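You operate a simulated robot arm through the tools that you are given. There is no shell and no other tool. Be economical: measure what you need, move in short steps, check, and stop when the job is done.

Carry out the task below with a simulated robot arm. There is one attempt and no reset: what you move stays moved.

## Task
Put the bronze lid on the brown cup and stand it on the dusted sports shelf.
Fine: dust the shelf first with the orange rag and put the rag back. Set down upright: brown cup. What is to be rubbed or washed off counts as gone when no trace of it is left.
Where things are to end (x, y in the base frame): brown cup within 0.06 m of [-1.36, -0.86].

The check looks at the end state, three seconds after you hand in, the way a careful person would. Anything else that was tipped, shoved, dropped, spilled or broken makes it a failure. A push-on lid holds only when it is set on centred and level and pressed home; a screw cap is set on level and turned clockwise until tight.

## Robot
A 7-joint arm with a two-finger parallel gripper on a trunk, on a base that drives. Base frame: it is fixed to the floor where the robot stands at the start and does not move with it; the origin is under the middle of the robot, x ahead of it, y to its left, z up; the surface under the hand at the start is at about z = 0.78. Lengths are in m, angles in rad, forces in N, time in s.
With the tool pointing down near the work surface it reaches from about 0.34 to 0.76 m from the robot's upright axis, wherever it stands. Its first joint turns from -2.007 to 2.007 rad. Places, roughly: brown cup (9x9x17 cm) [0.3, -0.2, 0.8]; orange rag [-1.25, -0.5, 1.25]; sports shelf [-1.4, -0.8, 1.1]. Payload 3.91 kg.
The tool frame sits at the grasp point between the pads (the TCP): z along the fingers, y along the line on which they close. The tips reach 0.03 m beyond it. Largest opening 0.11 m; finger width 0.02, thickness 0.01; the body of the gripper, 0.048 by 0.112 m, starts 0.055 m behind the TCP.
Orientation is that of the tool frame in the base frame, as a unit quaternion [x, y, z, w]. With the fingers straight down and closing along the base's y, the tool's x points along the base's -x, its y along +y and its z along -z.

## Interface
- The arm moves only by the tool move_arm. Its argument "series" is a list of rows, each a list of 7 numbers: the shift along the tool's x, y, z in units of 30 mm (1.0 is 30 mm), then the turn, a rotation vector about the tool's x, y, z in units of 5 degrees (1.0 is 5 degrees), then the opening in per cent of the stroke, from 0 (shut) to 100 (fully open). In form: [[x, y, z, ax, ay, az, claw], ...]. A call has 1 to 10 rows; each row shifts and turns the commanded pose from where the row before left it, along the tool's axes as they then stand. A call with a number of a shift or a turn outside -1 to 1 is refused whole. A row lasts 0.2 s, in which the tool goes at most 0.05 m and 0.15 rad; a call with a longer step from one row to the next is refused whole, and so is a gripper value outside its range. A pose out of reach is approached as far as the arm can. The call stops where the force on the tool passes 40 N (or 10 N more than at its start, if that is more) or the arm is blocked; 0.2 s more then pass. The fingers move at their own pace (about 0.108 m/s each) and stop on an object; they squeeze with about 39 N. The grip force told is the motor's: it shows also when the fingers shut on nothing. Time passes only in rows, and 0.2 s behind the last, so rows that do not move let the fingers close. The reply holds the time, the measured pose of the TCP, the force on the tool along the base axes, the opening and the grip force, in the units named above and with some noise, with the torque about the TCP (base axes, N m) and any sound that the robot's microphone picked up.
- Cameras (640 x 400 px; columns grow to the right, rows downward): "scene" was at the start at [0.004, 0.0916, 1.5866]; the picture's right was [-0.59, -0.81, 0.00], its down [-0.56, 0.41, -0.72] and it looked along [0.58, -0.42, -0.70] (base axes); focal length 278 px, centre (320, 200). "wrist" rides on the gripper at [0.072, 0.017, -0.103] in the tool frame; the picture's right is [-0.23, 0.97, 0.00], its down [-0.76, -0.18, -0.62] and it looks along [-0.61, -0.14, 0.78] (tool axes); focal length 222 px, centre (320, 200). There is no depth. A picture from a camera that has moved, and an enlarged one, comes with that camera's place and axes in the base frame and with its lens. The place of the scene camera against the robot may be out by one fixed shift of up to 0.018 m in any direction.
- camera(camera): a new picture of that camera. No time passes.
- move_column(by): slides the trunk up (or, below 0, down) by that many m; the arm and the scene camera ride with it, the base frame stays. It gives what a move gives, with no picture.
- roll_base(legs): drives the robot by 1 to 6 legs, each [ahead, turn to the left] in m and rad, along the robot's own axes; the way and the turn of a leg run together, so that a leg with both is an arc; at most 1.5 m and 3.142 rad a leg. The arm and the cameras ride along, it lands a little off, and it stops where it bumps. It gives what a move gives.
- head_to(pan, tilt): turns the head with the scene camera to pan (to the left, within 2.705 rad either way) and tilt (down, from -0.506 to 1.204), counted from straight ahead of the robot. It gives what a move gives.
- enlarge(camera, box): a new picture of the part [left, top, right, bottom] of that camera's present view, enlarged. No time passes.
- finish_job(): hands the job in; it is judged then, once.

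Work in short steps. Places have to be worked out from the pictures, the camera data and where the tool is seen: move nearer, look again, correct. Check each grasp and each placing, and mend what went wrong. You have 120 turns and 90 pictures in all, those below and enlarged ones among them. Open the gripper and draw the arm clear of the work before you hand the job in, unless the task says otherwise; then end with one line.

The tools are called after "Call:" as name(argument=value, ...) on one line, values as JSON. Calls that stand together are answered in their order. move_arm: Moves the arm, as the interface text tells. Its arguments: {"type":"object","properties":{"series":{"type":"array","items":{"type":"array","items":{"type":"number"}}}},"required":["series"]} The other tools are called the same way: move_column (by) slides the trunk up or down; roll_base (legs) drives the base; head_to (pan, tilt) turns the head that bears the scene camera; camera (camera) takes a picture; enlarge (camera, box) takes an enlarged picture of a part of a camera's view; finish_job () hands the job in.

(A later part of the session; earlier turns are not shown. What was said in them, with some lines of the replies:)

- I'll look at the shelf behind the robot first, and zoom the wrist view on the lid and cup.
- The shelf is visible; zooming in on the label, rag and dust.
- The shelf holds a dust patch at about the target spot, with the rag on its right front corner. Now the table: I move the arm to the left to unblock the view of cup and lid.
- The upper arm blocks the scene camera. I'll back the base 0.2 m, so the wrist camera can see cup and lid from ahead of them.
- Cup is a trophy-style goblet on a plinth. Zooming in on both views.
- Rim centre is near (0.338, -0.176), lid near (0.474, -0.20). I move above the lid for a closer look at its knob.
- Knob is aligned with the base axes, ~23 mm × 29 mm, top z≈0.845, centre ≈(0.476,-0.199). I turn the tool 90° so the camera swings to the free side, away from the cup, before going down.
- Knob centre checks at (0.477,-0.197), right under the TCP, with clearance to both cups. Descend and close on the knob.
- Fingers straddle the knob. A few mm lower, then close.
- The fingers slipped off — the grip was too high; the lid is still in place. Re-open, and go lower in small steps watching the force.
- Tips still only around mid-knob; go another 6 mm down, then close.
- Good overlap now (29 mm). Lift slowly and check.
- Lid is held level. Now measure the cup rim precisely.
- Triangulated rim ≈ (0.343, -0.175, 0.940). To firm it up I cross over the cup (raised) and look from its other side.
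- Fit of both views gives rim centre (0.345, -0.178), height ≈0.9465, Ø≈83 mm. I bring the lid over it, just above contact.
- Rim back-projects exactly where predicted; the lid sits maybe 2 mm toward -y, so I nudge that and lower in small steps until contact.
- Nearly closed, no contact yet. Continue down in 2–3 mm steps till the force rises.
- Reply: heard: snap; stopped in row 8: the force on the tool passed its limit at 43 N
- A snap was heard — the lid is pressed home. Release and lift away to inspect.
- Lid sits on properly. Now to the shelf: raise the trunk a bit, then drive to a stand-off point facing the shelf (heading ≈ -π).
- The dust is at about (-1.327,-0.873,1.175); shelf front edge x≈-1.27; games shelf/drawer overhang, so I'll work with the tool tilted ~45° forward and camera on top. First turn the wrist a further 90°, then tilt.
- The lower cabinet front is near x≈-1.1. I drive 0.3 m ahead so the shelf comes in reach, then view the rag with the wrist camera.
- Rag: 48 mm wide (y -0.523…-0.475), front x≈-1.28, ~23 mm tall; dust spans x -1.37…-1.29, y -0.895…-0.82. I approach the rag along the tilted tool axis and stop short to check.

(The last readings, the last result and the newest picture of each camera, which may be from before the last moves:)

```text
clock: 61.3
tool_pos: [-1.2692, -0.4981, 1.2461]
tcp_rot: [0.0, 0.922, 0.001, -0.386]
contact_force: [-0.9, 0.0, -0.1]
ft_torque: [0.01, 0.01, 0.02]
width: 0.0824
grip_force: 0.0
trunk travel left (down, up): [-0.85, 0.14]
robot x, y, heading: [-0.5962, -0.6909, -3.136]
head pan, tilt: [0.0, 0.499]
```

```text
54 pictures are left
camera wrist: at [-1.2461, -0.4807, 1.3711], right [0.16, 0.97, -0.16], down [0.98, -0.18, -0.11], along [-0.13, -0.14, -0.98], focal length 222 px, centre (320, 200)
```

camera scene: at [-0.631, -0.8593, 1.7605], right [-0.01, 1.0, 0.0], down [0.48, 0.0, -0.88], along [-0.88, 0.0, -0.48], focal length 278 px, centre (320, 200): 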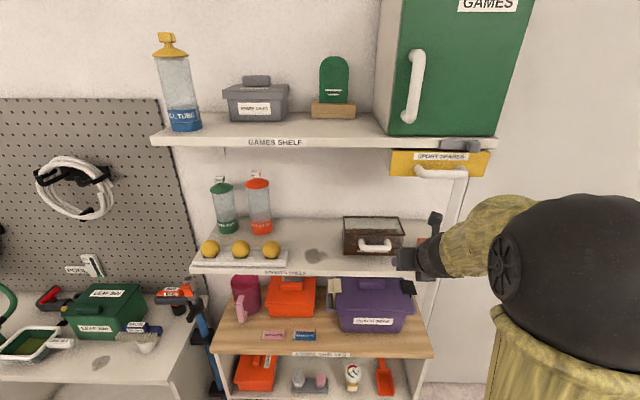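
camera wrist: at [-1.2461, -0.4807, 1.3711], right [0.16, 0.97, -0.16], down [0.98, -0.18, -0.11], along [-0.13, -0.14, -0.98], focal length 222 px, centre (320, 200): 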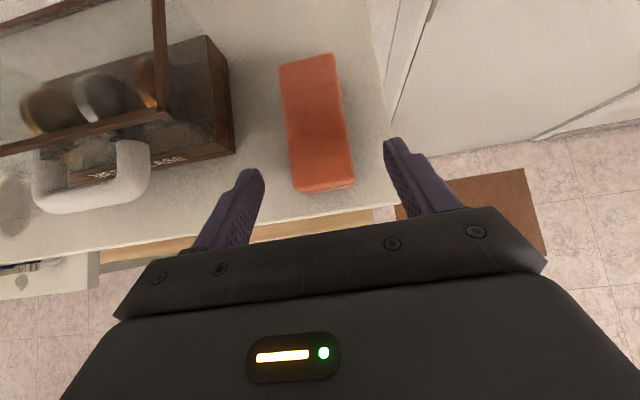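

Rag centre at (-1.335,-0.497), aligned. Advance to the grasp and close.

Call:
move_arm(series=[[0.12, 0.03, 1, 0, 0, 0, 75], [0, 0, 0.6, 0, 0, 0, 75], [0, 0, 0.3, 0, 0, 0, 75], [0, 0, 0.07, 0, 0, 0, 75], [0, 0, 0, 0, 0, 0, 0], [0, 0, 0, 0, 0, 0, 0], [0, 0, 0, 0, 0, 0, 0]])

Call:
camera(camera="wrist")

```text
clock: 62.9
tool_pos: [-1.315, -0.4974, 1.2083]
tcp_rot: [0.001, 0.922, 0.001, -0.387]
contact_force: [0.3, 0.1, 0.4]
ft_torque: [-0.04, 0.04, 0.01]
width: 0.0491
grip_force: 38.8
trunk travel left (down, up): [-0.85, 0.14]
robot x, y, heading: [-0.5921, -0.6955, -3.138]
head pan, tilt: [0.0, 0.499]
```

```text
53 pictures are left
camera wrist: at [-1.29, -0.48, 1.3333], right [0.16, 0.97, -0.16], down [0.98, -0.18, -0.11], along [-0.13, -0.14, -0.98], focal length 222 px, centre (320, 200)
```

wrist: 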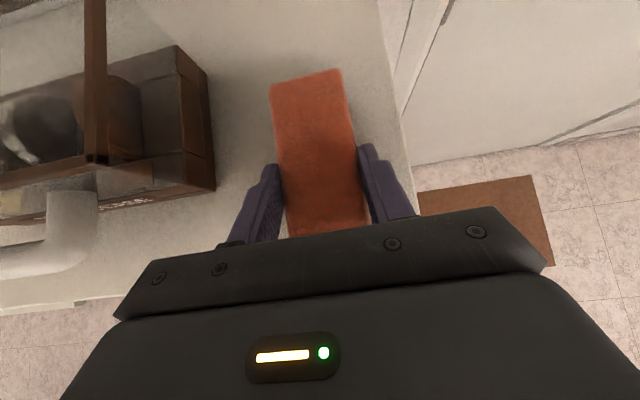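

Grip on rag is good (49 mm); its home TCP pose is (-1.315,-0.497,1.208). Lift, back out over the shelf edge, and travel along the front to the dust.

Call:
move_arm(series=[[0.713, 0, -0.701, 0, 0, 0, 0], [0.713, 0, -0.701, 0, 0, 0, 0], [-0.701, 0, -0.713, 0, 0, 0, 0], [-0.701, 0, -0.713, 0, 0, 0, 0], [-0.701, 0, -0.713, 0, 0, 0, 0], [-0.701, 0, -0.713, 0, 0, 0, 0], [-0.701, 0, -0.713, 0, 0, 0, 0], [-0.701, 0, -0.713, 0, 0, 0, 0]])

Call:
move_arm(series=[[0, -1, 0, 0, 0, 0, 0], [0, -1, 0, 0, 0, 0, 0], [0, -1, 0, 0, 0, 0, 0], [0, -1, 0, 0, 0, 0, 0], [0, -1, 0, 0, 0, 0, 0], [0, -1, 0, 0, 0, 0, 0], [0, -1, 0, 0, 0, 0, 0], [0, -1, 0, 0, 0, 0, 0], [0, -1, 0, 0, 0, 0, 0], [0, -1, 0, 0, 0, 0, 0]])

Call:
move_arm(series=[[0, -1, 0, 0, 0, 0, 0], [0, -1, 0, 0, 0, 0, 0], [0.701, 0, 0.713, 0, 0, 0, 0], [0.701, 0, 0.713, 0, 0, 0, 0]])

Call:
camera(camera="wrist")

```text
clock: 64.7
tool_pos: [-1.1321, -0.4986, 1.2679]
tcp_rot: [0.0, 0.922, 0.002, -0.388]
contact_force: [0.0, 0.4, -0.1]
ft_torque: [-0.01, 0.06, -0.03]
width: 0.0486
grip_force: 39.0
trunk travel left (down, up): [-0.85, 0.14]
robot x, y, heading: [-0.5987, -0.6965, -3.134]
head pan, tilt: [0.0, 0.499]
```

```text
clock: 66.9
tool_pos: [-1.1345, -0.7991, 1.2678]
tcp_rot: [0.0, 0.922, 0.001, -0.386]
contact_force: [-0.2, -0.6, 0.5]
ft_torque: [-0.01, 0.01, 0.0]
width: 0.0488
grip_force: 39.0
trunk travel left (down, up): [-0.85, 0.14]
robot x, y, heading: [-0.5961, -0.691, -3.139]
head pan, tilt: [0.0, 0.499]
```

```text
clock: 67.9
tool_pos: [-1.1949, -0.8562, 1.2671]
tcp_rot: [0.0, 0.922, 0.001, -0.387]
contact_force: [-0.2, 0.8, -0.4]
ft_torque: [0.01, -0.03, -0.02]
width: 0.0487
grip_force: 38.8
trunk travel left (down, up): [-0.85, 0.14]
robot x, y, heading: [-0.5967, -0.6925, -3.138]
head pan, tilt: [0.0, 0.499]
```

```text
52 pictures are left
camera wrist: at [-1.1718, -0.8404, 1.3926], right [0.16, 0.97, -0.16], down [0.98, -0.18, -0.11], along [-0.13, -0.14, -0.98], focal length 222 px, centre (320, 200)
```

wrist: 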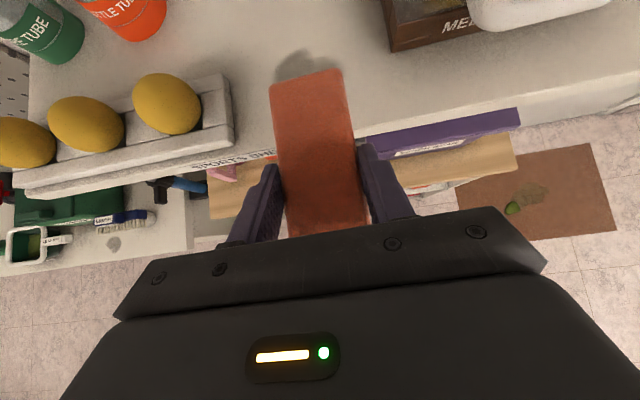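

Clear gap y -0.945…-0.775. Move in over the dust at y≈-0.86 and lower to the shelf surface.

Call:
move_arm(series=[[0.701, 0, 0.713, 0, 0, 0, 0], [0.701, 0, 0.713, 0, 0, 0, 0], [0.701, 0, 0.713, 0, 0, 0, 0], [0.701, 0, 0.713, 0, 0, 0, 0], [-0.713, 0, 0.701, 0, 0, 0, 0], [-0.5, 0, 0.49, 0, 0, 0, 0], [-0.15, 0, 0.147, 0, 0, 0, 0], [-0.1, 0, 0.098, 0, 0, 0, 0], [-0.07, 0, 0.07, 0, 0, 0, 0], [-0.07, 0, 0.07, 0, 0, 0, 0]])

```text
clock: 70.2
tool_pos: [-1.3174, -0.8568, 1.2081]
tcp_rot: [0.001, 0.919, -0.001, -0.394]
contact_force: [1.5, 0.0, 11.5]
ft_torque: [0.04, -0.48, -0.01]
width: 0.0488
grip_force: 39.6
trunk travel left (down, up): [-0.85, 0.14]
robot x, y, heading: [-0.5968, -0.6949, -3.135]
head pan, tilt: [0.0, 0.499]
stopped in row 10: the force on the tool passed its limit at 41 N (the readings are from after the stop); the commanded pose is now the measured one
```

Contact at ~11 N. Now rub in small strokes over the patch.

Call:
move_arm(series=[[0, -0.35, 0, 0, 0, 0, 0], [0, -0.35, 0, 0, 0, 0, 0], [0, 0.5, 0, 0, 0, 0, 0], [0, 0.5, 0, 0, 0, 0, 0], [0, 0.5, 0, 0, 0, 0, 0], [0, 0.2, 0, 0, 0, 0, 0], [-0.35, 0, -0.357, 0, 0, 0, 0], [0, -0.6, 0, 0, 0, 0, 0], [0, -0.6, 0, 0, 0, 0, 0], [0, -0.5, 0, 0, 0, 0, 0]])

Call:
move_arm(series=[[0.35, 0, 0.357, 0, 0, 0, 0], [0.35, 0, 0.357, 0, 0, 0, 0], [0, 0.6, 0, 0, 0, 0, 0], [0, 0.6, 0, 0, 0, 0, 0], [0, 0.5, 0, 0, 0, 0, 0], [-0.35, 0, -0.357, 0, 0, 0, 0], [0, -0.6, 0, 0, 0, 0, 0], [0, -0.6, 0, 0, 0, 0, 0], [0, 0.4, 0, 0, 0, 0, 0]])

```text
clock: 72.5
tool_pos: [-1.2996, -0.8787, 1.2072]
tcp_rot: [0.001, 0.92, -0.001, -0.393]
contact_force: [-0.6, 9.7, 21.7]
ft_torque: [0.45, 0.54, -0.23]
width: 0.0489
grip_force: 38.3
trunk travel left (down, up): [-0.85, 0.14]
robot x, y, heading: [-0.5964, -0.6929, -3.135]
head pan, tilt: [0.0, 0.499]
```

```text
clock: 74.5
tool_pos: [-1.3129, -0.8557, 1.2078]
tcp_rot: [-0.002, 0.919, -0.004, -0.393]
contact_force: [-1.5, -10.0, 21.2]
ft_torque: [-0.19, 0.26, 0.11]
width: 0.049
grip_force: 39.0
trunk travel left (down, up): [-0.85, 0.14]
robot x, y, heading: [-0.5926, -0.6935, -3.138]
head pan, tilt: [0.0, 0.499]
```

Lift, back out, and inspect the shelf surface.

Call:
move_arm(series=[[0.713, 0, -0.701, 0, 0, 0, 0], [0.713, 0, -0.701, 0, 0, 0, 0], [-0.701, 0, -0.713, 0, 0, 0, 0], [-0.701, 0, -0.713, 0, 0, 0, 0], [-0.701, 0, -0.713, 0, 0, 0, 0], [-0.701, 0, -0.713, 0, 0, 0, 0], [-0.701, 0, -0.713, 0, 0, 0, 0], [-0.701, 0, -0.713, 0, 0, 0, 0]])

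Call:
camera(camera="wrist")

Call:
enlarge(camera="scene", box=[180, 200, 420, 300])

```text
clock: 76.2
tool_pos: [-1.1358, -0.8516, 1.2635]
tcp_rot: [0.002, 0.92, 0.0, -0.392]
contact_force: [-0.3, 0.2, -0.6]
ft_torque: [0.01, 0.01, 0.01]
width: 0.0488
grip_force: 38.9
trunk travel left (down, up): [-0.85, 0.14]
robot x, y, heading: [-0.595, -0.6943, -3.136]
head pan, tilt: [0.0, 0.499]
```

```text
51 pictures are left
camera wrist: at [-1.1107, -0.8348, 1.388], right [0.16, 0.97, -0.17], down [0.98, -0.18, -0.12], along [-0.14, -0.14, -0.98], focal length 222 px, centre (320, 200)
```

wrist: 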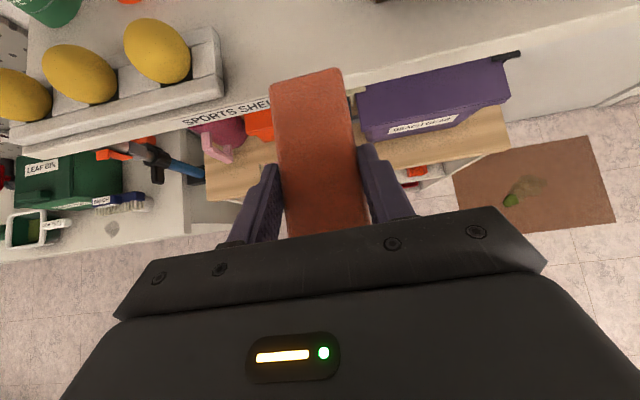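

```text
2.67 times, centred on (300, 250) of scene
camera zoom: at [-0.6288, -0.8593, 1.7606], right [-0.01, 1.0, 0.0], down [0.48, 0.0, -0.88], along [-0.88, 0.0, -0.48], focal length 740 px, centre (373, 67)
```

zoom: 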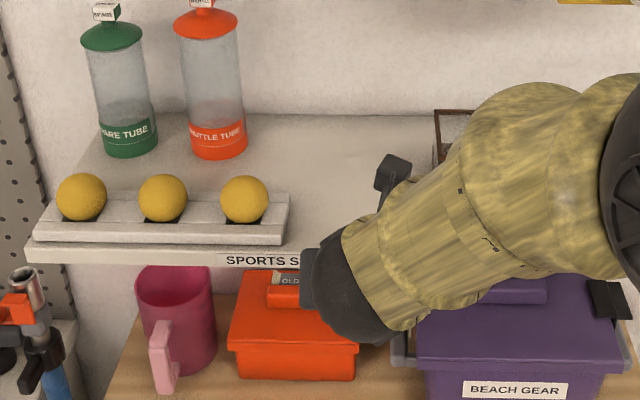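

The visible part looks clean. Carry the rag toward its home y and check the dust spot unobstructed on the way.

Call:
move_arm(series=[[0, 1, 0, 0, 0, 0, 0], [0, 1, 0, 0, 0, 0, 0], [0, 1, 0, 0, 0, 0, 0], [0, 1, 0, 0, 0, 0, 0], [0, 1, 0, 0, 0, 0, 0], [0, 1, 0, 0, 0, 0, 0], [0, 1, 0, 0, 0, 0, 0], [0, 1, 0, 0, -0.12, 0, 0]])

Call:
enlarge(camera="scene", box=[240, 210, 400, 290])

Call:
camera(camera="wrist")

```text
clock: 78.0
tool_pos: [-1.1372, -0.6097, 1.2637]
tcp_rot: [0.0, 0.922, -0.002, -0.387]
contact_force: [-0.1, 0.4, 0.0]
ft_torque: [-0.01, 0.0, 0.0]
width: 0.0488
grip_force: 39.0
trunk travel left (down, up): [-0.85, 0.14]
robot x, y, heading: [-0.6001, -0.6917, -3.137]
head pan, tilt: [0.0, 0.499]
```

```text
4.00 times, centred on (320, 250) of scene
camera zoom: at [-0.6299, -0.8578, 1.7607], right [-0.01, 1.0, 0.0], down [0.48, 0.0, -0.88], along [-0.88, 0.0, -0.48], focal length 1110 px, centre (320, 0)
```

zoom: 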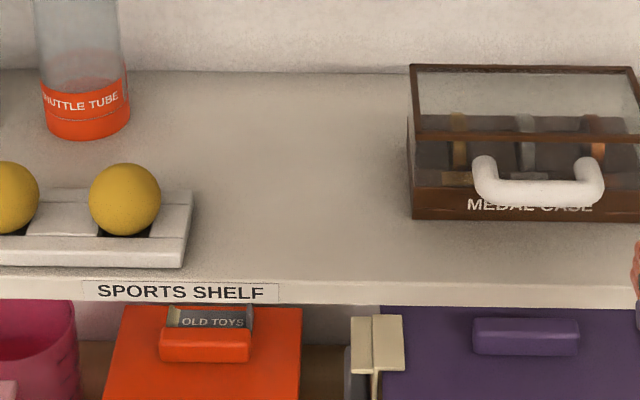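

```text
48 pictures are left
camera wrist: at [-1.1135, -0.5925, 1.389], right [0.16, 0.97, -0.16], down [0.98, -0.18, -0.11], along [-0.13, -0.14, -0.98], focal length 222 px, centre (320, 200)
```

wrist: 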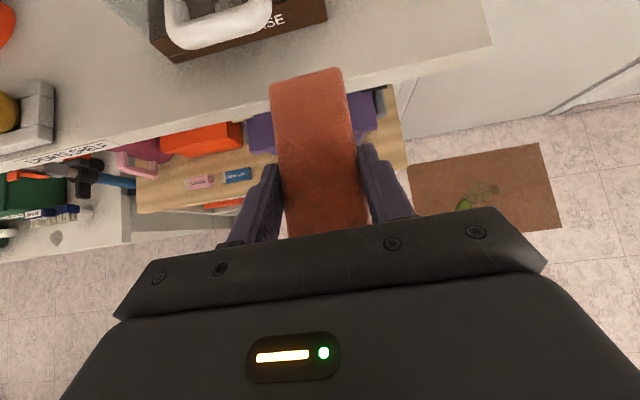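

Call:
enlarge(camera="wrist", box=[40, 0, 240, 130])

```text
3.08 times, centred on (140, 65) of wrist
camera zoom: at [-1.1135, -0.5925, 1.389], right [0.16, 0.97, -0.16], down [0.98, -0.18, -0.11], along [-0.13, -0.14, -0.98], focal length 684 px, centre (874, 615)
```

zoom: 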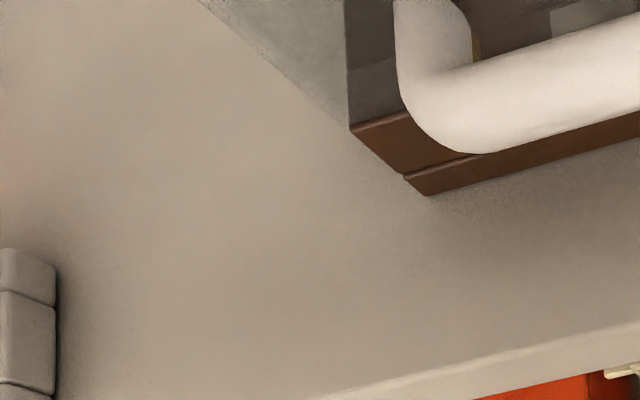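

No trace left. Return the rag to its home pose (-1.315,-0.497,1.208).

Call:
move_arm(series=[[0, 1, 0, 0, 0, 0, 0], [0, 1, 0, 0, 0, 0, 0], [0, 1, 0, 0, 0, 0, 0], [0, 0.74, 0, 0, 0, 0, 0], [0.701, 0, 0.713, 0, 0, 0, 0], [0.701, 0, 0.713, 0, 0, 0, 0], [0.701, 0, 0.713, 0, 0, 0, 0], [0.701, 0, 0.713, 0, 0, 0, 0], [0.701, 0, 0.713, 0, 0, 0, 0], [0.65, 0, 0.663, 0, 0, 0, 0]])

Call:
move_arm(series=[[-0.713, 0, 0.701, 0, 0, 0, 0], [-0.35, 0, 0.34, 0, 0, 0, 0], [-0.12, 0, 0.12, 0, 0, 0, 0], [-0.06, 0, 0.06, 0, 0, 0, 0], [0, 0, 0, 0, 0, 0, 0]])

Call:
camera(camera="wrist")

```text
clock: 80.2
tool_pos: [-1.3154, -0.5002, 1.2623]
tcp_rot: [0.001, 0.922, 0.0, -0.386]
contact_force: [-0.3, -0.2, -1.0]
ft_torque: [-0.03, 0.0, 0.01]
width: 0.0488
grip_force: 38.3
trunk travel left (down, up): [-0.85, 0.14]
robot x, y, heading: [-0.6013, -0.6936, -3.137]
head pan, tilt: [0.0, 0.499]
```

```text
clock: 81.5
tool_pos: [-1.3129, -0.4995, 1.2104]
tcp_rot: [0.001, 0.922, 0.0, -0.387]
contact_force: [1.1, 0.8, -0.2]
ft_torque: [0.01, 0.02, 0.01]
width: 0.0488
grip_force: 39.6
trunk travel left (down, up): [-0.85, 0.14]
robot x, y, heading: [-0.5971, -0.6957, -3.141]
head pan, tilt: [0.0, 0.499]
```

```text
46 pictures are left
camera wrist: at [-1.2905, -0.4817, 1.3356], right [0.16, 0.97, -0.16], down [0.98, -0.18, -0.11], along [-0.13, -0.14, -0.98], focal length 222 px, centre (320, 200)
```

wrist: 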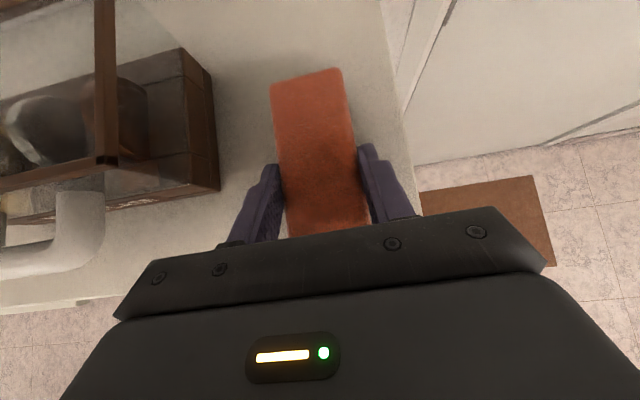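

Lower the last 2 mm, release, and withdraw along the tool axis.

Call:
move_arm(series=[[-0.06, 0.05, 0.06, 0, 0, 0, 0], [0, 0, 0, 0, 0, 0, 75], [0, 0, 0, 0, 0, 0, 75], [0, 0, -0.6, 0, 0, 0, 75], [0, 0, -1, 0, 0, 0, 75], [0, 0, -1, 0, 0, 0, 75], [0, 0, -1, 0, 0, 0, 75], [0, 0, -1, 0, 0, 0, 75]])

Call:
camera(camera="wrist")

```text
clock: 83.2
tool_pos: [-1.2141, -0.4964, 1.3053]
tcp_rot: [0.0, 0.922, 0.0, -0.388]
contact_force: [0.5, -0.1, 1.1]
ft_torque: [0.03, 0.01, 0.04]
width: 0.0825
grip_force: 0.1
trunk travel left (down, up): [-0.85, 0.14]
robot x, y, heading: [-0.6001, -0.693, -3.136]
head pan, tilt: [0.0, 0.499]
```

```text
45 pictures are left
camera wrist: at [-1.19, -0.4805, 1.4307], right [0.16, 0.97, -0.16], down [0.98, -0.18, -0.11], along [-0.13, -0.14, -0.98], focal length 222 px, centre (320, 200)
```

wrist: 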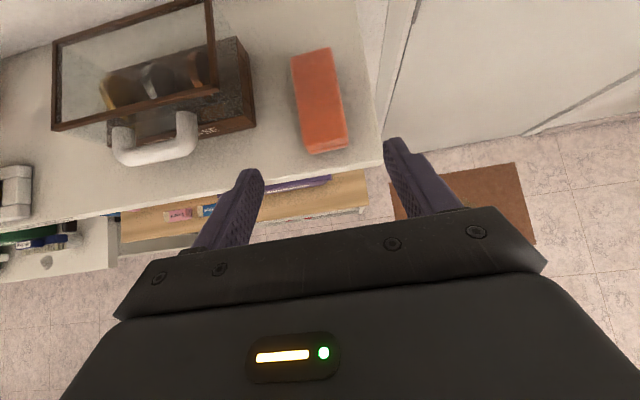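

Rag is back at its home. Now fetch the cup: back off, bring the tool horizontal (camera on top) and centre it ahead of the robot.

Call:
roll_base(legs=[[-0.3, 0]])

Call:
move_arm(series=[[0, -0.95, 0, 0, 1, 0, 100], [0, -0.95, 0, 0, 1, 0, 100], [0, -0.95, 0, 0, 1, 0, 100], [0, -0.95, 0, 0, 1, 0, 100], [0, -0.95, 0, 0, 1, 0, 100], [0, -0.95, 0, 0, 1, 0, 100], [0, -0.87, 0, 0, 1, 0, 100], [0, 0, 0, 0, 1, 0, 100], [0, 0, 0, 0, 0.88, 0, 100]])

```text
clock: 85.6
tool_pos: [-0.9125, -0.4956, 1.3055]
tcp_rot: [0.001, 0.922, 0.0, -0.388]
contact_force: [0.5, 0.4, 0.1]
ft_torque: [0.0, 0.01, 0.01]
width: 0.0825
grip_force: 0.0
trunk travel left (down, up): [-0.85, 0.14]
robot x, y, heading: [-0.2952, -0.6942, -3.133]
head pan, tilt: [0.0, 0.499]
```

```text
clock: 87.6
tool_pos: [-0.9134, -0.6912, 1.3049]
tcp_rot: [0.0, 0.749, -0.001, -0.663]
contact_force: [-0.2, 0.6, 0.9]
ft_torque: [-0.02, 0.0, 0.0]
width: 0.1101
grip_force: 0.1
out of reach, approached as far as the arm can: row 9
trunk travel left (down, up): [-0.85, 0.14]
robot x, y, heading: [-0.295, -0.6931, -3.132]
head pan, tilt: [0.0, 0.499]
```

Tilt reached 83° (7° below horizontal), which is sufficient; I'll ease to 80° for margin. Then drive back to the table facing the cup, stopping short of it.

Call:
move_arm(series=[[0, 0, 0, 0, -0.6, 0, 100]])

Call:
roll_base(legs=[[0, -1.575], [0.513, 0], [0, -1.575], [-0.15, 0]])

Call:
camera(camera="wrist")

Call:
camera(camera="scene")

```text
clock: 88.0
tool_pos: [-0.9138, -0.691, 1.3045]
tcp_rot: [0.0, 0.766, -0.001, -0.643]
contact_force: [0.8, 0.2, -0.3]
ft_torque: [0.01, -0.02, -0.04]
width: 0.11
grip_force: 0.1
trunk travel left (down, up): [-0.85, 0.14]
robot x, y, heading: [-0.2999, -0.6917, -3.134]
head pan, tilt: [0.0, 0.499]
```

```text
clock: 103.6
tool_pos: [0.1725, -0.1773, 1.3039]
tcp_rot: [0.766, 0.002, 0.643, -0.002]
contact_force: [0.4, -0.8, 0.0]
ft_torque: [0.04, -0.02, 0.05]
width: 0.1101
grip_force: 0.1
trunk travel left (down, up): [-0.85, 0.14]
robot x, y, heading: [-0.4475, -0.1839, 0.002]
head pan, tilt: [0.0, 0.499]
```

```text
44 pictures are left
camera wrist: at [0.0841, -0.1944, 1.3944], right [-0.03, -0.97, -0.22], down [-0.75, 0.17, -0.64], along [0.66, 0.15, -0.73], focal length 222 px, centre (320, 200)
```

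wrist: 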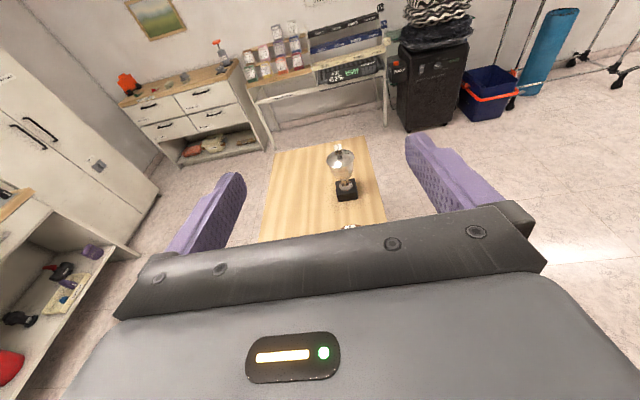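

```text
43 pictures are left
camera scene: at [-0.4168, -0.0421, 1.7604], right [0.01, -1.0, 0.0], down [-0.48, 0.0, -0.88], along [0.88, 0.01, -0.48], focal length 278 px, centre (320, 200)
```

scene: 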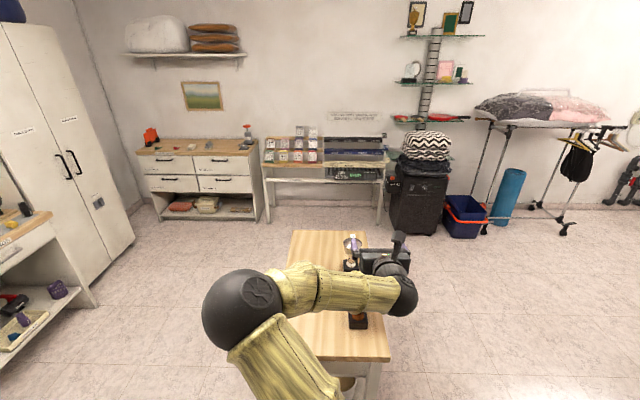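

TCP is lined up on y with the cup. Lower the trunk to near grasp height and look.

Call:
move_column(by=-0.3)

Call:
camera(camera="wrist")

Call:
camera(camera="scene")

```text
clock: 106.6
tool_pos: [0.1717, -0.1783, 1.0053]
tcp_rot: [0.766, 0.001, 0.643, -0.001]
contact_force: [-0.4, -0.1, 0.9]
ft_torque: [0.0, 0.0, -0.03]
width: 0.1102
grip_force: 0.0
trunk travel left (down, up): [-0.55, 0.44]
robot x, y, heading: [-0.4457, -0.1772, 0.002]
head pan, tilt: [0.0, 0.499]
```

```text
42 pictures are left
camera wrist: at [0.0826, -0.1945, 1.095], right [-0.03, -0.97, -0.22], down [-0.75, 0.17, -0.64], along [0.66, 0.15, -0.73], focal length 222 px, centre (320, 200)
```

wrist: 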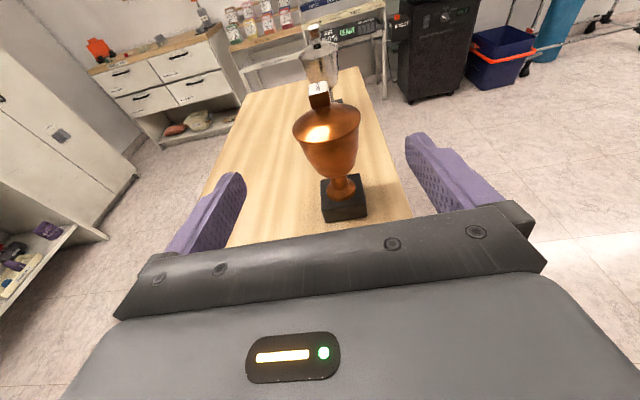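

```text
41 pictures are left
camera scene: at [-0.4187, -0.0422, 1.4605], right [0.01, -1.0, 0.0], down [-0.48, 0.0, -0.88], along [0.88, 0.01, -0.48], focal length 278 px, centre (320, 200)
```

scene: 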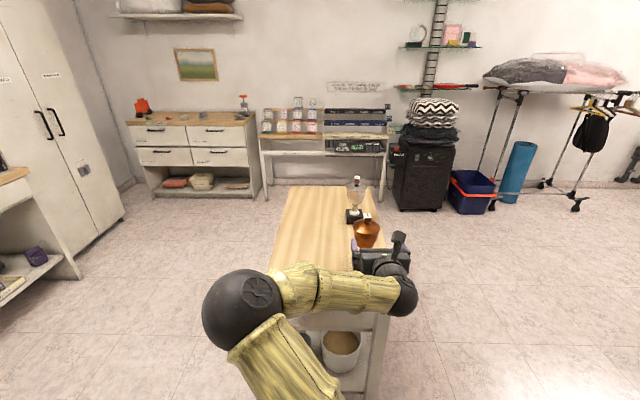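

Call:
enlarge(camera="wrist", box=[260, 70, 400, 230])

```text
2.50 times, centred on (330, 150) of wrist
camera zoom: at [0.0826, -0.1945, 1.095], right [-0.03, -0.97, -0.22], down [-0.75, 0.17, -0.64], along [0.66, 0.15, -0.73], focal length 555 px, centre (295, 325)
```

zoom: 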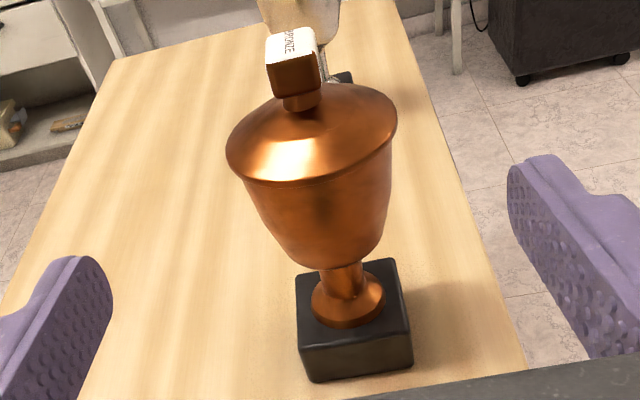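

Lid is flush on the cup, at y≈-0.177. Lower to grasp height (z≈0.92) and drive forward the first 0.12 m.

Call:
move_column(by=-0.085)

Call:
roll_base(legs=[[0.1, 0]])

Call:
camera(camera="wrist")

```text
clock: 107.8
tool_pos: [0.1709, -0.1768, 0.9189]
tcp_rot: [0.766, 0.0, 0.643, 0.0]
contact_force: [0.9, 0.4, 0.7]
ft_torque: [-0.02, 0.03, -0.01]
width: 0.11
grip_force: 0.1
trunk travel left (down, up): [-0.465, 0.525]
robot x, y, heading: [-0.4517, -0.1806, 0.004]
head pan, tilt: [0.0, 0.499]
```

```text
clock: 109.0
tool_pos: [0.2696, -0.1772, 0.9195]
tcp_rot: [0.766, 0.001, 0.642, -0.001]
contact_force: [-0.2, 0.1, 0.2]
ft_torque: [0.0, -0.01, -0.02]
width: 0.11
grip_force: 0.0
trunk travel left (down, up): [-0.465, 0.525]
robot x, y, heading: [-0.3471, -0.1841, 0.005]
head pan, tilt: [0.0, 0.499]
```

```text
39 pictures are left
camera wrist: at [0.1817, -0.1939, 1.0099], right [-0.03, -0.97, -0.22], down [-0.75, 0.17, -0.64], along [0.66, 0.15, -0.73], focal length 222 px, centre (320, 200)
```

wrist: 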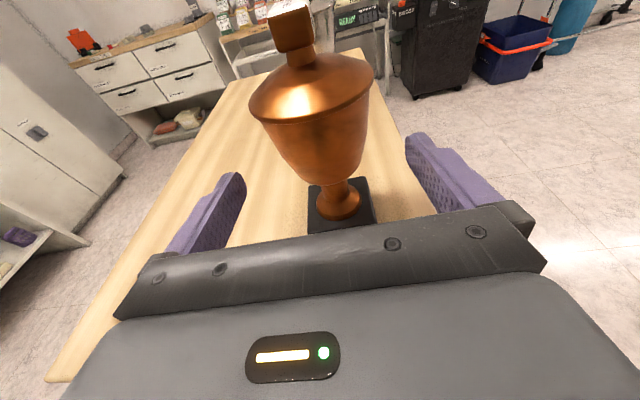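

Aligned (cup y≈-0.178). Advance the arm 75 mm so the bowl is between the pads, then close.

Call:
move_arm(series=[[0.174, 0, 0.985, 0, 0, 0, 100], [0.174, 0, 0.985, 0, 0, 0, 100], [0.087, 0, 0.49, 0, 0, 0, 100], [0, 0, 0, 0, 0, 0, 100]])

Call:
camera(camera="wrist")

```text
clock: 110.0
tool_pos: [0.3456, -0.176, 0.9199]
tcp_rot: [0.765, 0.002, 0.644, -0.003]
contact_force: [0.3, -0.3, -0.7]
ft_torque: [-0.01, -0.01, 0.0]
width: 0.1102
grip_force: 0.1
trunk travel left (down, up): [-0.465, 0.525]
robot x, y, heading: [-0.3454, -0.1804, 0.005]
head pan, tilt: [0.0, 0.499]
```

```text
38 pictures are left
camera wrist: at [0.2568, -0.1932, 1.0104], right [-0.04, -0.97, -0.22], down [-0.75, 0.18, -0.64], along [0.66, 0.15, -0.73], focal length 222 px, centre (320, 200)
```

wrist: 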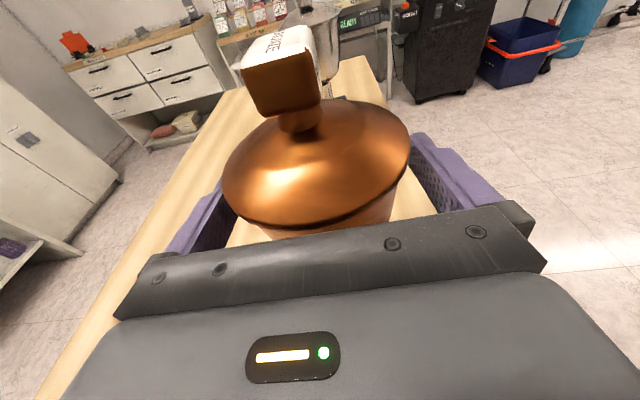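

Bowl is between the fingers. Close, then lift a little with the trunk and check.

Call:
move_arm(series=[[0, 0, 0, 0, 0, 0, 60], [0, 0, 0, 0, 0, 0, 0], [0, 0, 0, 0, 0, 0, 0], [0, 0, 0, 0, 0, 0, 0]])

Call:
move_column(by=0.03)

Call:
camera(camera="wrist")

```text
clock: 111.0
tool_pos: [0.346, -0.1756, 0.9205]
tcp_rot: [0.766, 0.001, 0.643, -0.001]
contact_force: [1.6, -3.1, 2.8]
ft_torque: [-0.16, -0.09, -0.01]
width: 0.0878
grip_force: 38.9
trunk travel left (down, up): [-0.465, 0.525]
robot x, y, heading: [-0.3457, -0.1798, 0.007]
head pan, tilt: [0.0, 0.499]
```

```text
clock: 111.8
tool_pos: [0.3466, -0.1752, 0.9493]
tcp_rot: [0.767, 0.002, 0.642, -0.003]
contact_force: [0.6, -0.1, -6.1]
ft_torque: [0.01, -0.04, 0.0]
width: 0.0876
grip_force: 38.9
trunk travel left (down, up): [-0.495, 0.495]
robot x, y, heading: [-0.346, -0.182, 0.004]
head pan, tilt: [0.0, 0.499]
```

```text
37 pictures are left
camera wrist: at [0.2573, -0.193, 1.0396], right [-0.04, -0.97, -0.22], down [-0.75, 0.17, -0.64], along [0.66, 0.15, -0.73], focal length 222 px, centre (320, 200)
```

wrist: 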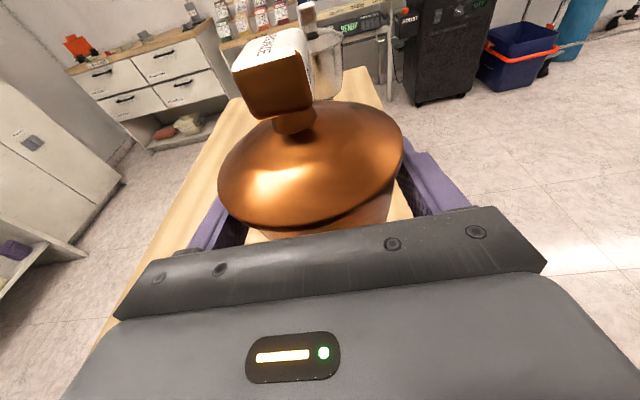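

The cup is lifted (≈6 N). Check from the scene camera that it hangs upright and where the pads grip.

Call:
enlarge(camera="scene", box=[290, 180, 450, 310])

```text
3.08 times, centred on (370, 245) of scene
camera zoom: at [-0.3188, -0.0416, 1.4055], right [0.01, -1.0, 0.0], down [-0.48, 0.0, -0.88], along [0.88, 0.01, -0.48], focal length 854 px, centre (166, 62)
```

zoom: 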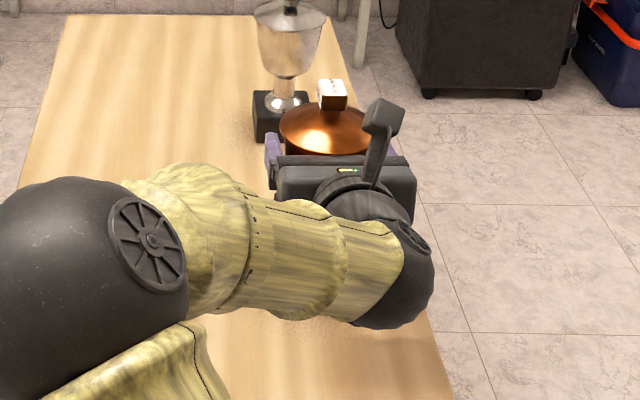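

Held firmly. Raise the trunk to carry height and drive round to face the shelf at y≈-0.86.

Call:
move_column(by=0.42)

Call:
roll_base(legs=[[0, -1.575], [0.68, 0], [0, -1.571]])

Call:
camera(camera="wrist")

Call:
camera(camera="scene")

```text
refused: 0.42 is not a number from -0.4 to 0.4
```

```text
clock: 127.2
tool_pos: [-1.0334, -0.8648, 0.9497]
tcp_rot: [0.001, 0.766, 0.0, -0.643]
contact_force: [-0.2, 0.4, -6.9]
ft_torque: [0.02, -0.02, -0.01]
width: 0.088
grip_force: 38.6
trunk travel left (down, up): [-0.495, 0.495]
robot x, y, heading: [-0.3421, -0.8619, 3.138]
head pan, tilt: [0.0, 0.499]
```

```text
35 pictures are left
camera wrist: at [-0.9445, -0.8479, 1.0399], right [0.04, 0.97, -0.22], down [0.75, -0.18, -0.64], along [-0.66, -0.14, -0.73], focal length 222 px, centre (320, 200)
```

wrist: 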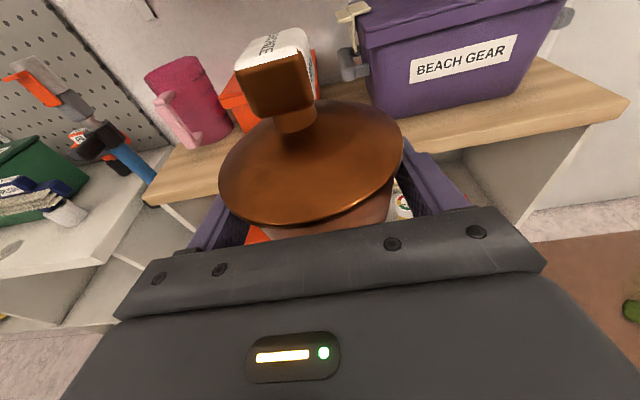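

```text
34 pictures are left
camera scene: at [-0.3751, -1.0293, 1.4055], right [0.0, 1.0, 0.0], down [0.48, 0.0, -0.88], along [-0.88, 0.0, -0.48], focal length 278 px, centre (320, 200)
```

scene: 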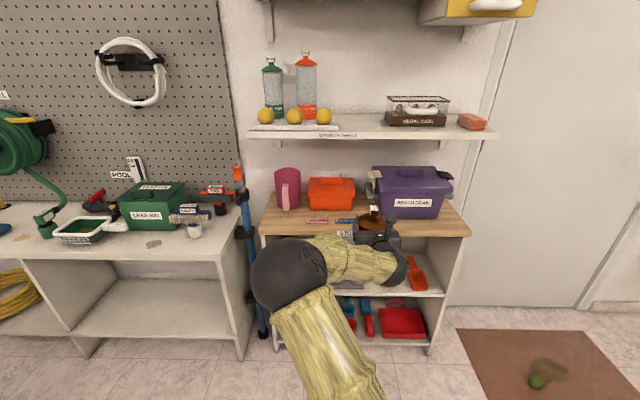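

The trunk move was refused (limit 0.4) so the drive happened low, but forces are normal and the cup is fine. Raise 0.4 now — nothing overhead at x≈-1.03 — then look.

Call:
move_column(by=0.4)

Call:
camera(camera="wrist")

Call:
camera(camera="scene")

```text
clock: 131.1
tool_pos: [-1.0332, -0.8645, 1.3488]
tcp_rot: [0.0, 0.766, 0.0, -0.643]
contact_force: [0.1, 0.2, -6.1]
ft_torque: [0.04, -0.03, -0.02]
width: 0.0875
grip_force: 38.8
trunk travel left (down, up): [-0.895, 0.095]
robot x, y, heading: [-0.346, -0.8636, 3.138]
head pan, tilt: [0.0, 0.499]
```

```text
33 pictures are left
camera wrist: at [-0.9449, -0.8479, 1.4398], right [0.04, 0.97, -0.22], down [0.75, -0.18, -0.64], along [-0.66, -0.14, -0.73], focal length 222 px, centre (320, 200)
```

wrist: 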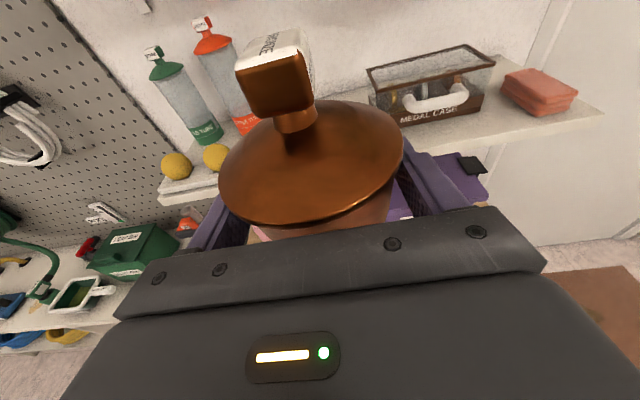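

```text
32 pictures are left
camera scene: at [-0.3755, -1.0293, 1.8054], right [0.0, 1.0, 0.0], down [0.48, 0.0, -0.88], along [-0.88, 0.0, -0.48], focal length 278 px, centre (320, 200)
```

scene: 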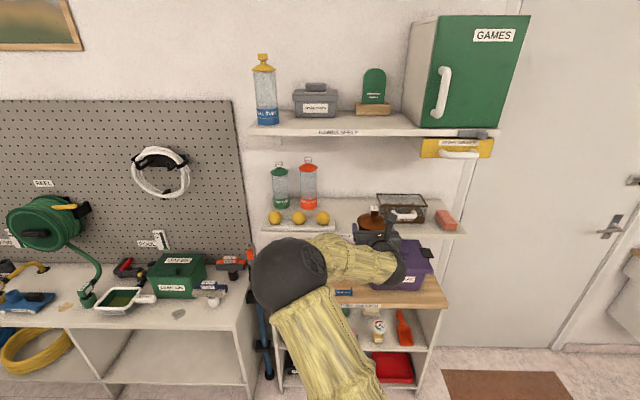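

Path into the gap is clear (y≈-0.864, cup bottom ≈1.208, 3 cm over the shelf). Drive ahead 0.3 m.

Call:
roll_base(legs=[[0.15, 0]])

Call:
roll_base(legs=[[0.15, 0]])

Call:
camera(camera="wrist")

Call:
camera(camera="scene")

```text
clock: 132.6
tool_pos: [-1.1866, -0.865, 1.3482]
tcp_rot: [0.001, 0.766, 0.001, -0.643]
contact_force: [-0.2, 0.4, -5.6]
ft_torque: [0.01, 0.02, 0.01]
width: 0.088
grip_force: 39.1
trunk travel left (down, up): [-0.895, 0.095]
robot x, y, heading: [-0.4916, -0.8615, 3.137]
head pan, tilt: [0.0, 0.499]
```

```text
clock: 134.1
tool_pos: [-1.3357, -0.8632, 1.3491]
tcp_rot: [0.002, 0.767, 0.001, -0.641]
contact_force: [-0.7, 0.3, -6.4]
ft_torque: [0.04, 0.02, -0.02]
width: 0.0879
grip_force: 38.2
trunk travel left (down, up): [-0.895, 0.095]
robot x, y, heading: [-0.6407, -0.862, 3.141]
head pan, tilt: [0.0, 0.499]
```

```text
31 pictures are left
camera wrist: at [-1.2473, -0.8471, 1.4392], right [0.04, 0.97, -0.22], down [0.75, -0.18, -0.64], along [-0.66, -0.14, -0.73], focal length 222 px, centre (320, 200)
```

wrist: 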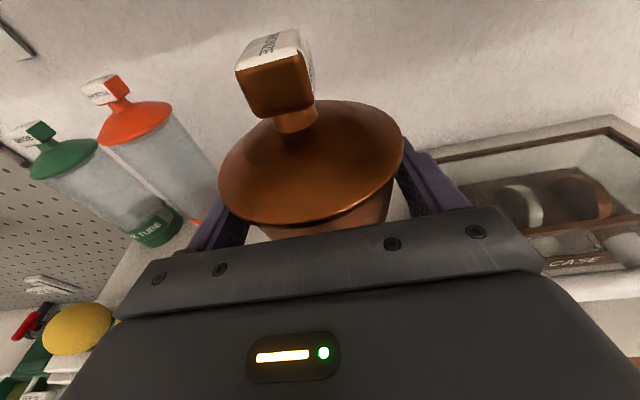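

```text
30 pictures are left
camera scene: at [-0.6784, -1.029, 1.8054], right [0.0, 1.0, 0.0], down [0.48, 0.0, -0.88], along [-0.88, 0.0, -0.48], focal length 278 px, centre (320, 200)
```

scene: 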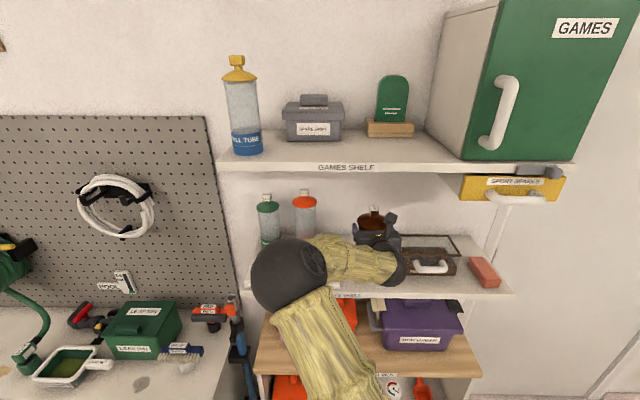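

Advance 24 mm to x≈-1.36 and lower to just above the shelf.

Call:
move_arm(series=[[0.14, 0, 0.8, 0, 0, 0, 0], [0, 0, 0, 0, 0, 0, 0], [-0.49, 0, 0.087, 0, 0, 0, 0], [-0.3, 0, 0.053, 0, 0, 0, 0], [0, 0, 0, 0, 0, 0, 0]])

Call:
enlarge(camera="scene", box=[300, 190, 480, 310])

```text
clock: 135.3
tool_pos: [-1.3598, -0.8639, 1.3255]
tcp_rot: [0.001, 0.766, 0.0, -0.642]
contact_force: [0.2, 0.8, -6.3]
ft_torque: [-0.02, -0.02, 0.03]
width: 0.0878
grip_force: 38.4
trunk travel left (down, up): [-0.895, 0.095]
robot x, y, heading: [-0.6413, -0.866, 3.138]
head pan, tilt: [0.0, 0.499]
```

```text
3.33 times, centred on (390, 250) of scene
camera zoom: at [-0.6768, -1.0285, 1.8055], right [0.0, 1.0, 0.0], down [0.48, 0.0, -0.88], along [-0.88, 0.0, -0.48], focal length 925 px, centre (87, 33)
```

zoom: 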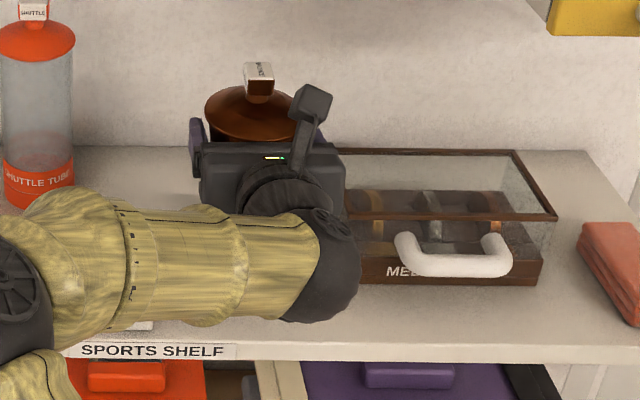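

Clear all around. Lower in ~1.5 mm steps until the shelf takes the weight.

Call:
move_arm(series=[[-0.1, 0, 0.018, 0, 0, 0, 0], [-0.06, 0, 0.01, 0, 0, 0, 0], [-0.05, 0, 0.009, 0, 0, 0, 0], [-0.05, 0, 0.009, 0, 0, 0, 0], [0, 0, 0, 0, 0, 0, 0]])

```text
clock: 136.5
tool_pos: [-1.3597, -0.8652, 1.3175]
tcp_rot: [0.001, 0.767, 0.0, -0.642]
contact_force: [0.9, -0.2, -6.6]
ft_torque: [0.02, 0.0, 0.0]
width: 0.088
grip_force: 39.3
trunk travel left (down, up): [-0.895, 0.095]
robot x, y, heading: [-0.6435, -0.8625, 3.138]
head pan, tilt: [0.0, 0.499]
```

No contact yet; continue.

Call:
move_arm(series=[[-0.04, 0, 0.007, 0, 0, 0, 0], [-0.04, 0, 0.007, 0, 0, 0, 0], [-0.04, 0, 0.007, 0, 0, 0, 0], [0, 0, 0, 0, 0, 0, 0]])

```text
clock: 137.5
tool_pos: [-1.3605, -0.8629, 1.3143]
tcp_rot: [0.001, 0.767, 0.0, -0.642]
contact_force: [0.1, 0.0, -6.0]
ft_torque: [0.0, 0.0, 0.0]
width: 0.0877
grip_force: 39.0
trunk travel left (down, up): [-0.895, 0.095]
robot x, y, heading: [-0.6393, -0.8622, 3.137]
head pan, tilt: [0.0, 0.499]
```

Call:
move_arm(series=[[-0.04, 0, 0.007, 0, 0, 0, 0], [-0.04, 0, 0.007, 0, 0, 0, 0], [-0.04, 0, 0.007, 0, 0, 0, 0], [0, 0, 0, 0, 0, 0, 0]])

```text
clock: 138.5
tool_pos: [-1.36, -0.8634, 1.3106]
tcp_rot: [0.001, 0.766, 0.0, -0.643]
contact_force: [-1.1, 1.4, -3.3]
ft_torque: [0.31, 0.31, -0.02]
width: 0.0876
grip_force: 39.0
trunk travel left (down, up): [-0.895, 0.095]
robot x, y, heading: [-0.6415, -0.8659, 3.142]
head pan, tilt: [0.0, 0.499]
```

The shelf begins taking weight. One more millimetre.

Call:
move_arm(series=[[-0.03, 0, 0.005, 0, 0, 0, 0], [0, 0, 0, 0, 0, 0, 0]])

```text
clock: 139.1
tool_pos: [-1.3586, -0.8631, 1.3124]
tcp_rot: [0.002, 0.765, 0.002, -0.643]
contact_force: [-3.9, 1.6, 7.3]
ft_torque: [0.66, 0.04, 0.23]
width: 0.0876
grip_force: 39.2
trunk travel left (down, up): [-0.895, 0.095]
robot x, y, heading: [-0.6388, -0.8621, 3.14]
head pan, tilt: [0.0, 0.499]
```

Fully supported. Open the gripper, then draw straight back out in +x.

Call:
move_arm(series=[[0, 0, 0, 0, 0, 0, 85], [0, 0, 0, 0, 0, 0, 95], [0, 0, 0, 0, 0, 0, 100], [0, 0, 0, 0, 0, 0, 100]])

Call:
camera(camera="wrist")

```text
clock: 140.1
tool_pos: [-1.3592, -0.8639, 1.3094]
tcp_rot: [0.002, 0.767, 0.001, -0.642]
contact_force: [0.7, -0.4, 0.1]
ft_torque: [-0.01, 0.0, -0.03]
width: 0.1097
grip_force: 0.0
trunk travel left (down, up): [-0.895, 0.095]
robot x, y, heading: [-0.6444, -0.8604, 3.143]
head pan, tilt: [0.0, 0.499]
```

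```text
28 pictures are left
camera wrist: at [-1.2695, -0.8469, 1.3999], right [0.04, 0.97, -0.22], down [0.75, -0.18, -0.64], along [-0.66, -0.14, -0.73], focal length 222 px, centre (320, 200)
```

wrist: 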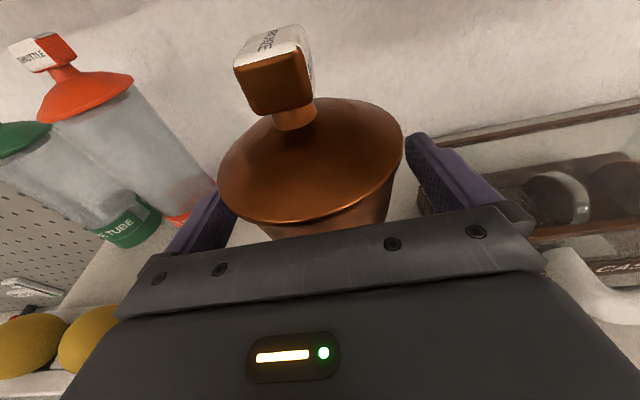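

Released, cup upright. Retreat straight back with the arm, then the base.

Call:
move_arm(series=[[-0.087, 0, -0.49, 0, 0, 0, 100], [-0.174, 0, -0.985, 0, 0, 0, 100], [-0.174, 0, -0.985, 0, 0, 0, 100], [-0.174, 0, -0.985, 0, 0, 0, 100], [-0.174, 0, -0.985, 0, 0, 0, 100]])

Call:
roll_base(legs=[[-0.3, 0]])

Call:
camera(camera="scene")

Call:
camera(camera="wrist")

```text
clock: 141.3
tool_pos: [-1.2219, -0.8653, 1.3111]
tcp_rot: [0.0, 0.766, 0.0, -0.643]
contact_force: [-0.4, 0.2, 0.8]
ft_torque: [0.01, 0.01, -0.03]
width: 0.1101
grip_force: 0.0
trunk travel left (down, up): [-0.895, 0.095]
robot x, y, heading: [-0.6393, -0.8631, 3.138]
head pan, tilt: [0.0, 0.499]
```

```text
clock: 143.6
tool_pos: [-0.924, -0.8653, 1.3107]
tcp_rot: [0.001, 0.766, 0.001, -0.643]
contact_force: [0.9, -0.2, 0.2]
ft_torque: [0.01, -0.02, -0.02]
width: 0.1102
grip_force: 0.1
trunk travel left (down, up): [-0.895, 0.095]
robot x, y, heading: [-0.3484, -0.86, -3.143]
head pan, tilt: [0.0, 0.499]
```

```text
27 pictures are left
camera scene: at [-0.3749, -1.0293, 1.8055], right [0.0, 1.0, 0.0], down [0.48, 0.0, -0.88], along [-0.88, 0.0, -0.48], focal length 278 px, centre (320, 200)
```

scene: 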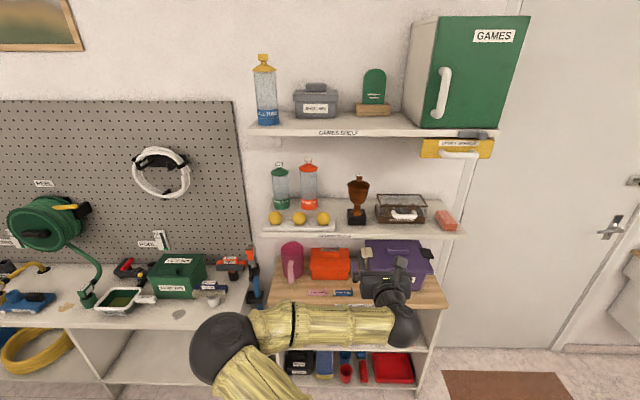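

```text
26 pictures are left
camera wrist: at [-0.8336, -0.8486, 1.4007], right [0.04, 0.97, -0.22], down [0.75, -0.18, -0.64], along [-0.67, -0.14, -0.73], focal length 222 px, centre (320, 200)
```

wrist: 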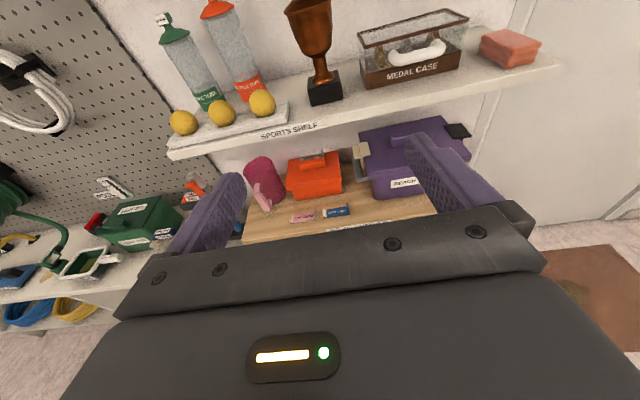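

Zoom on the placed cup, and turn the head to check the table with the silver cup.

Call:
enlarge(camera="scene", box=[250, 150, 480, 250])

Call:
head_to(pan=-2.5, tilt=0.55)

Call:
camera(camera="scene")

```text
2.78 times, centred on (365, 200) of scene
camera zoom: at [-0.3749, -1.0293, 1.8055], right [0.0, 1.0, 0.0], down [0.48, 0.0, -0.88], along [-0.88, 0.0, -0.48], focal length 772 px, centre (195, 200)
```

zoom: 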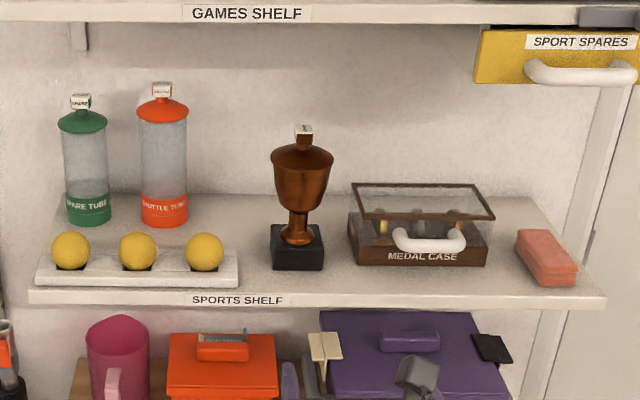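

```text
clock: 145.8
tool_pos: [-0.924, -0.8647, 1.3099]
tcp_rot: [0.001, 0.766, 0.0, -0.643]
contact_force: [-0.5, 0.0, -0.1]
ft_torque: [-0.02, -0.01, 0.0]
width: 0.1099
grip_force: 0.1
trunk travel left (down, up): [-0.895, 0.095]
robot x, y, heading: [-0.3427, -0.8659, -3.145]
head pan, tilt: [-2.499, 0.55]
```

```text
24 pictures are left
camera scene: at [-0.2132, -0.9754, 1.801], right [0.6, -0.8, 0.0], down [-0.42, -0.31, -0.85], along [0.68, 0.51, -0.52], focal length 278 px, centre (320, 200)
```

scene: 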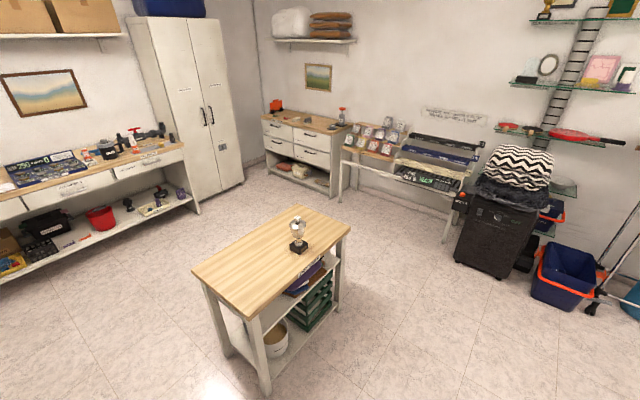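

Everything is in order: the lidded cup stands upright on the clean shelf, the rag is back, the silver cup is undisturbed, and the arm is clear with the gripper open. Handing in.

Call:
finish_job()

```text
The job is handed in.
```

The bronze lid is snapped onto the brown cup. The cup stands upright on the dusted sports shelf at about (-1.36, -0.86), and the orange rag is back in its place.
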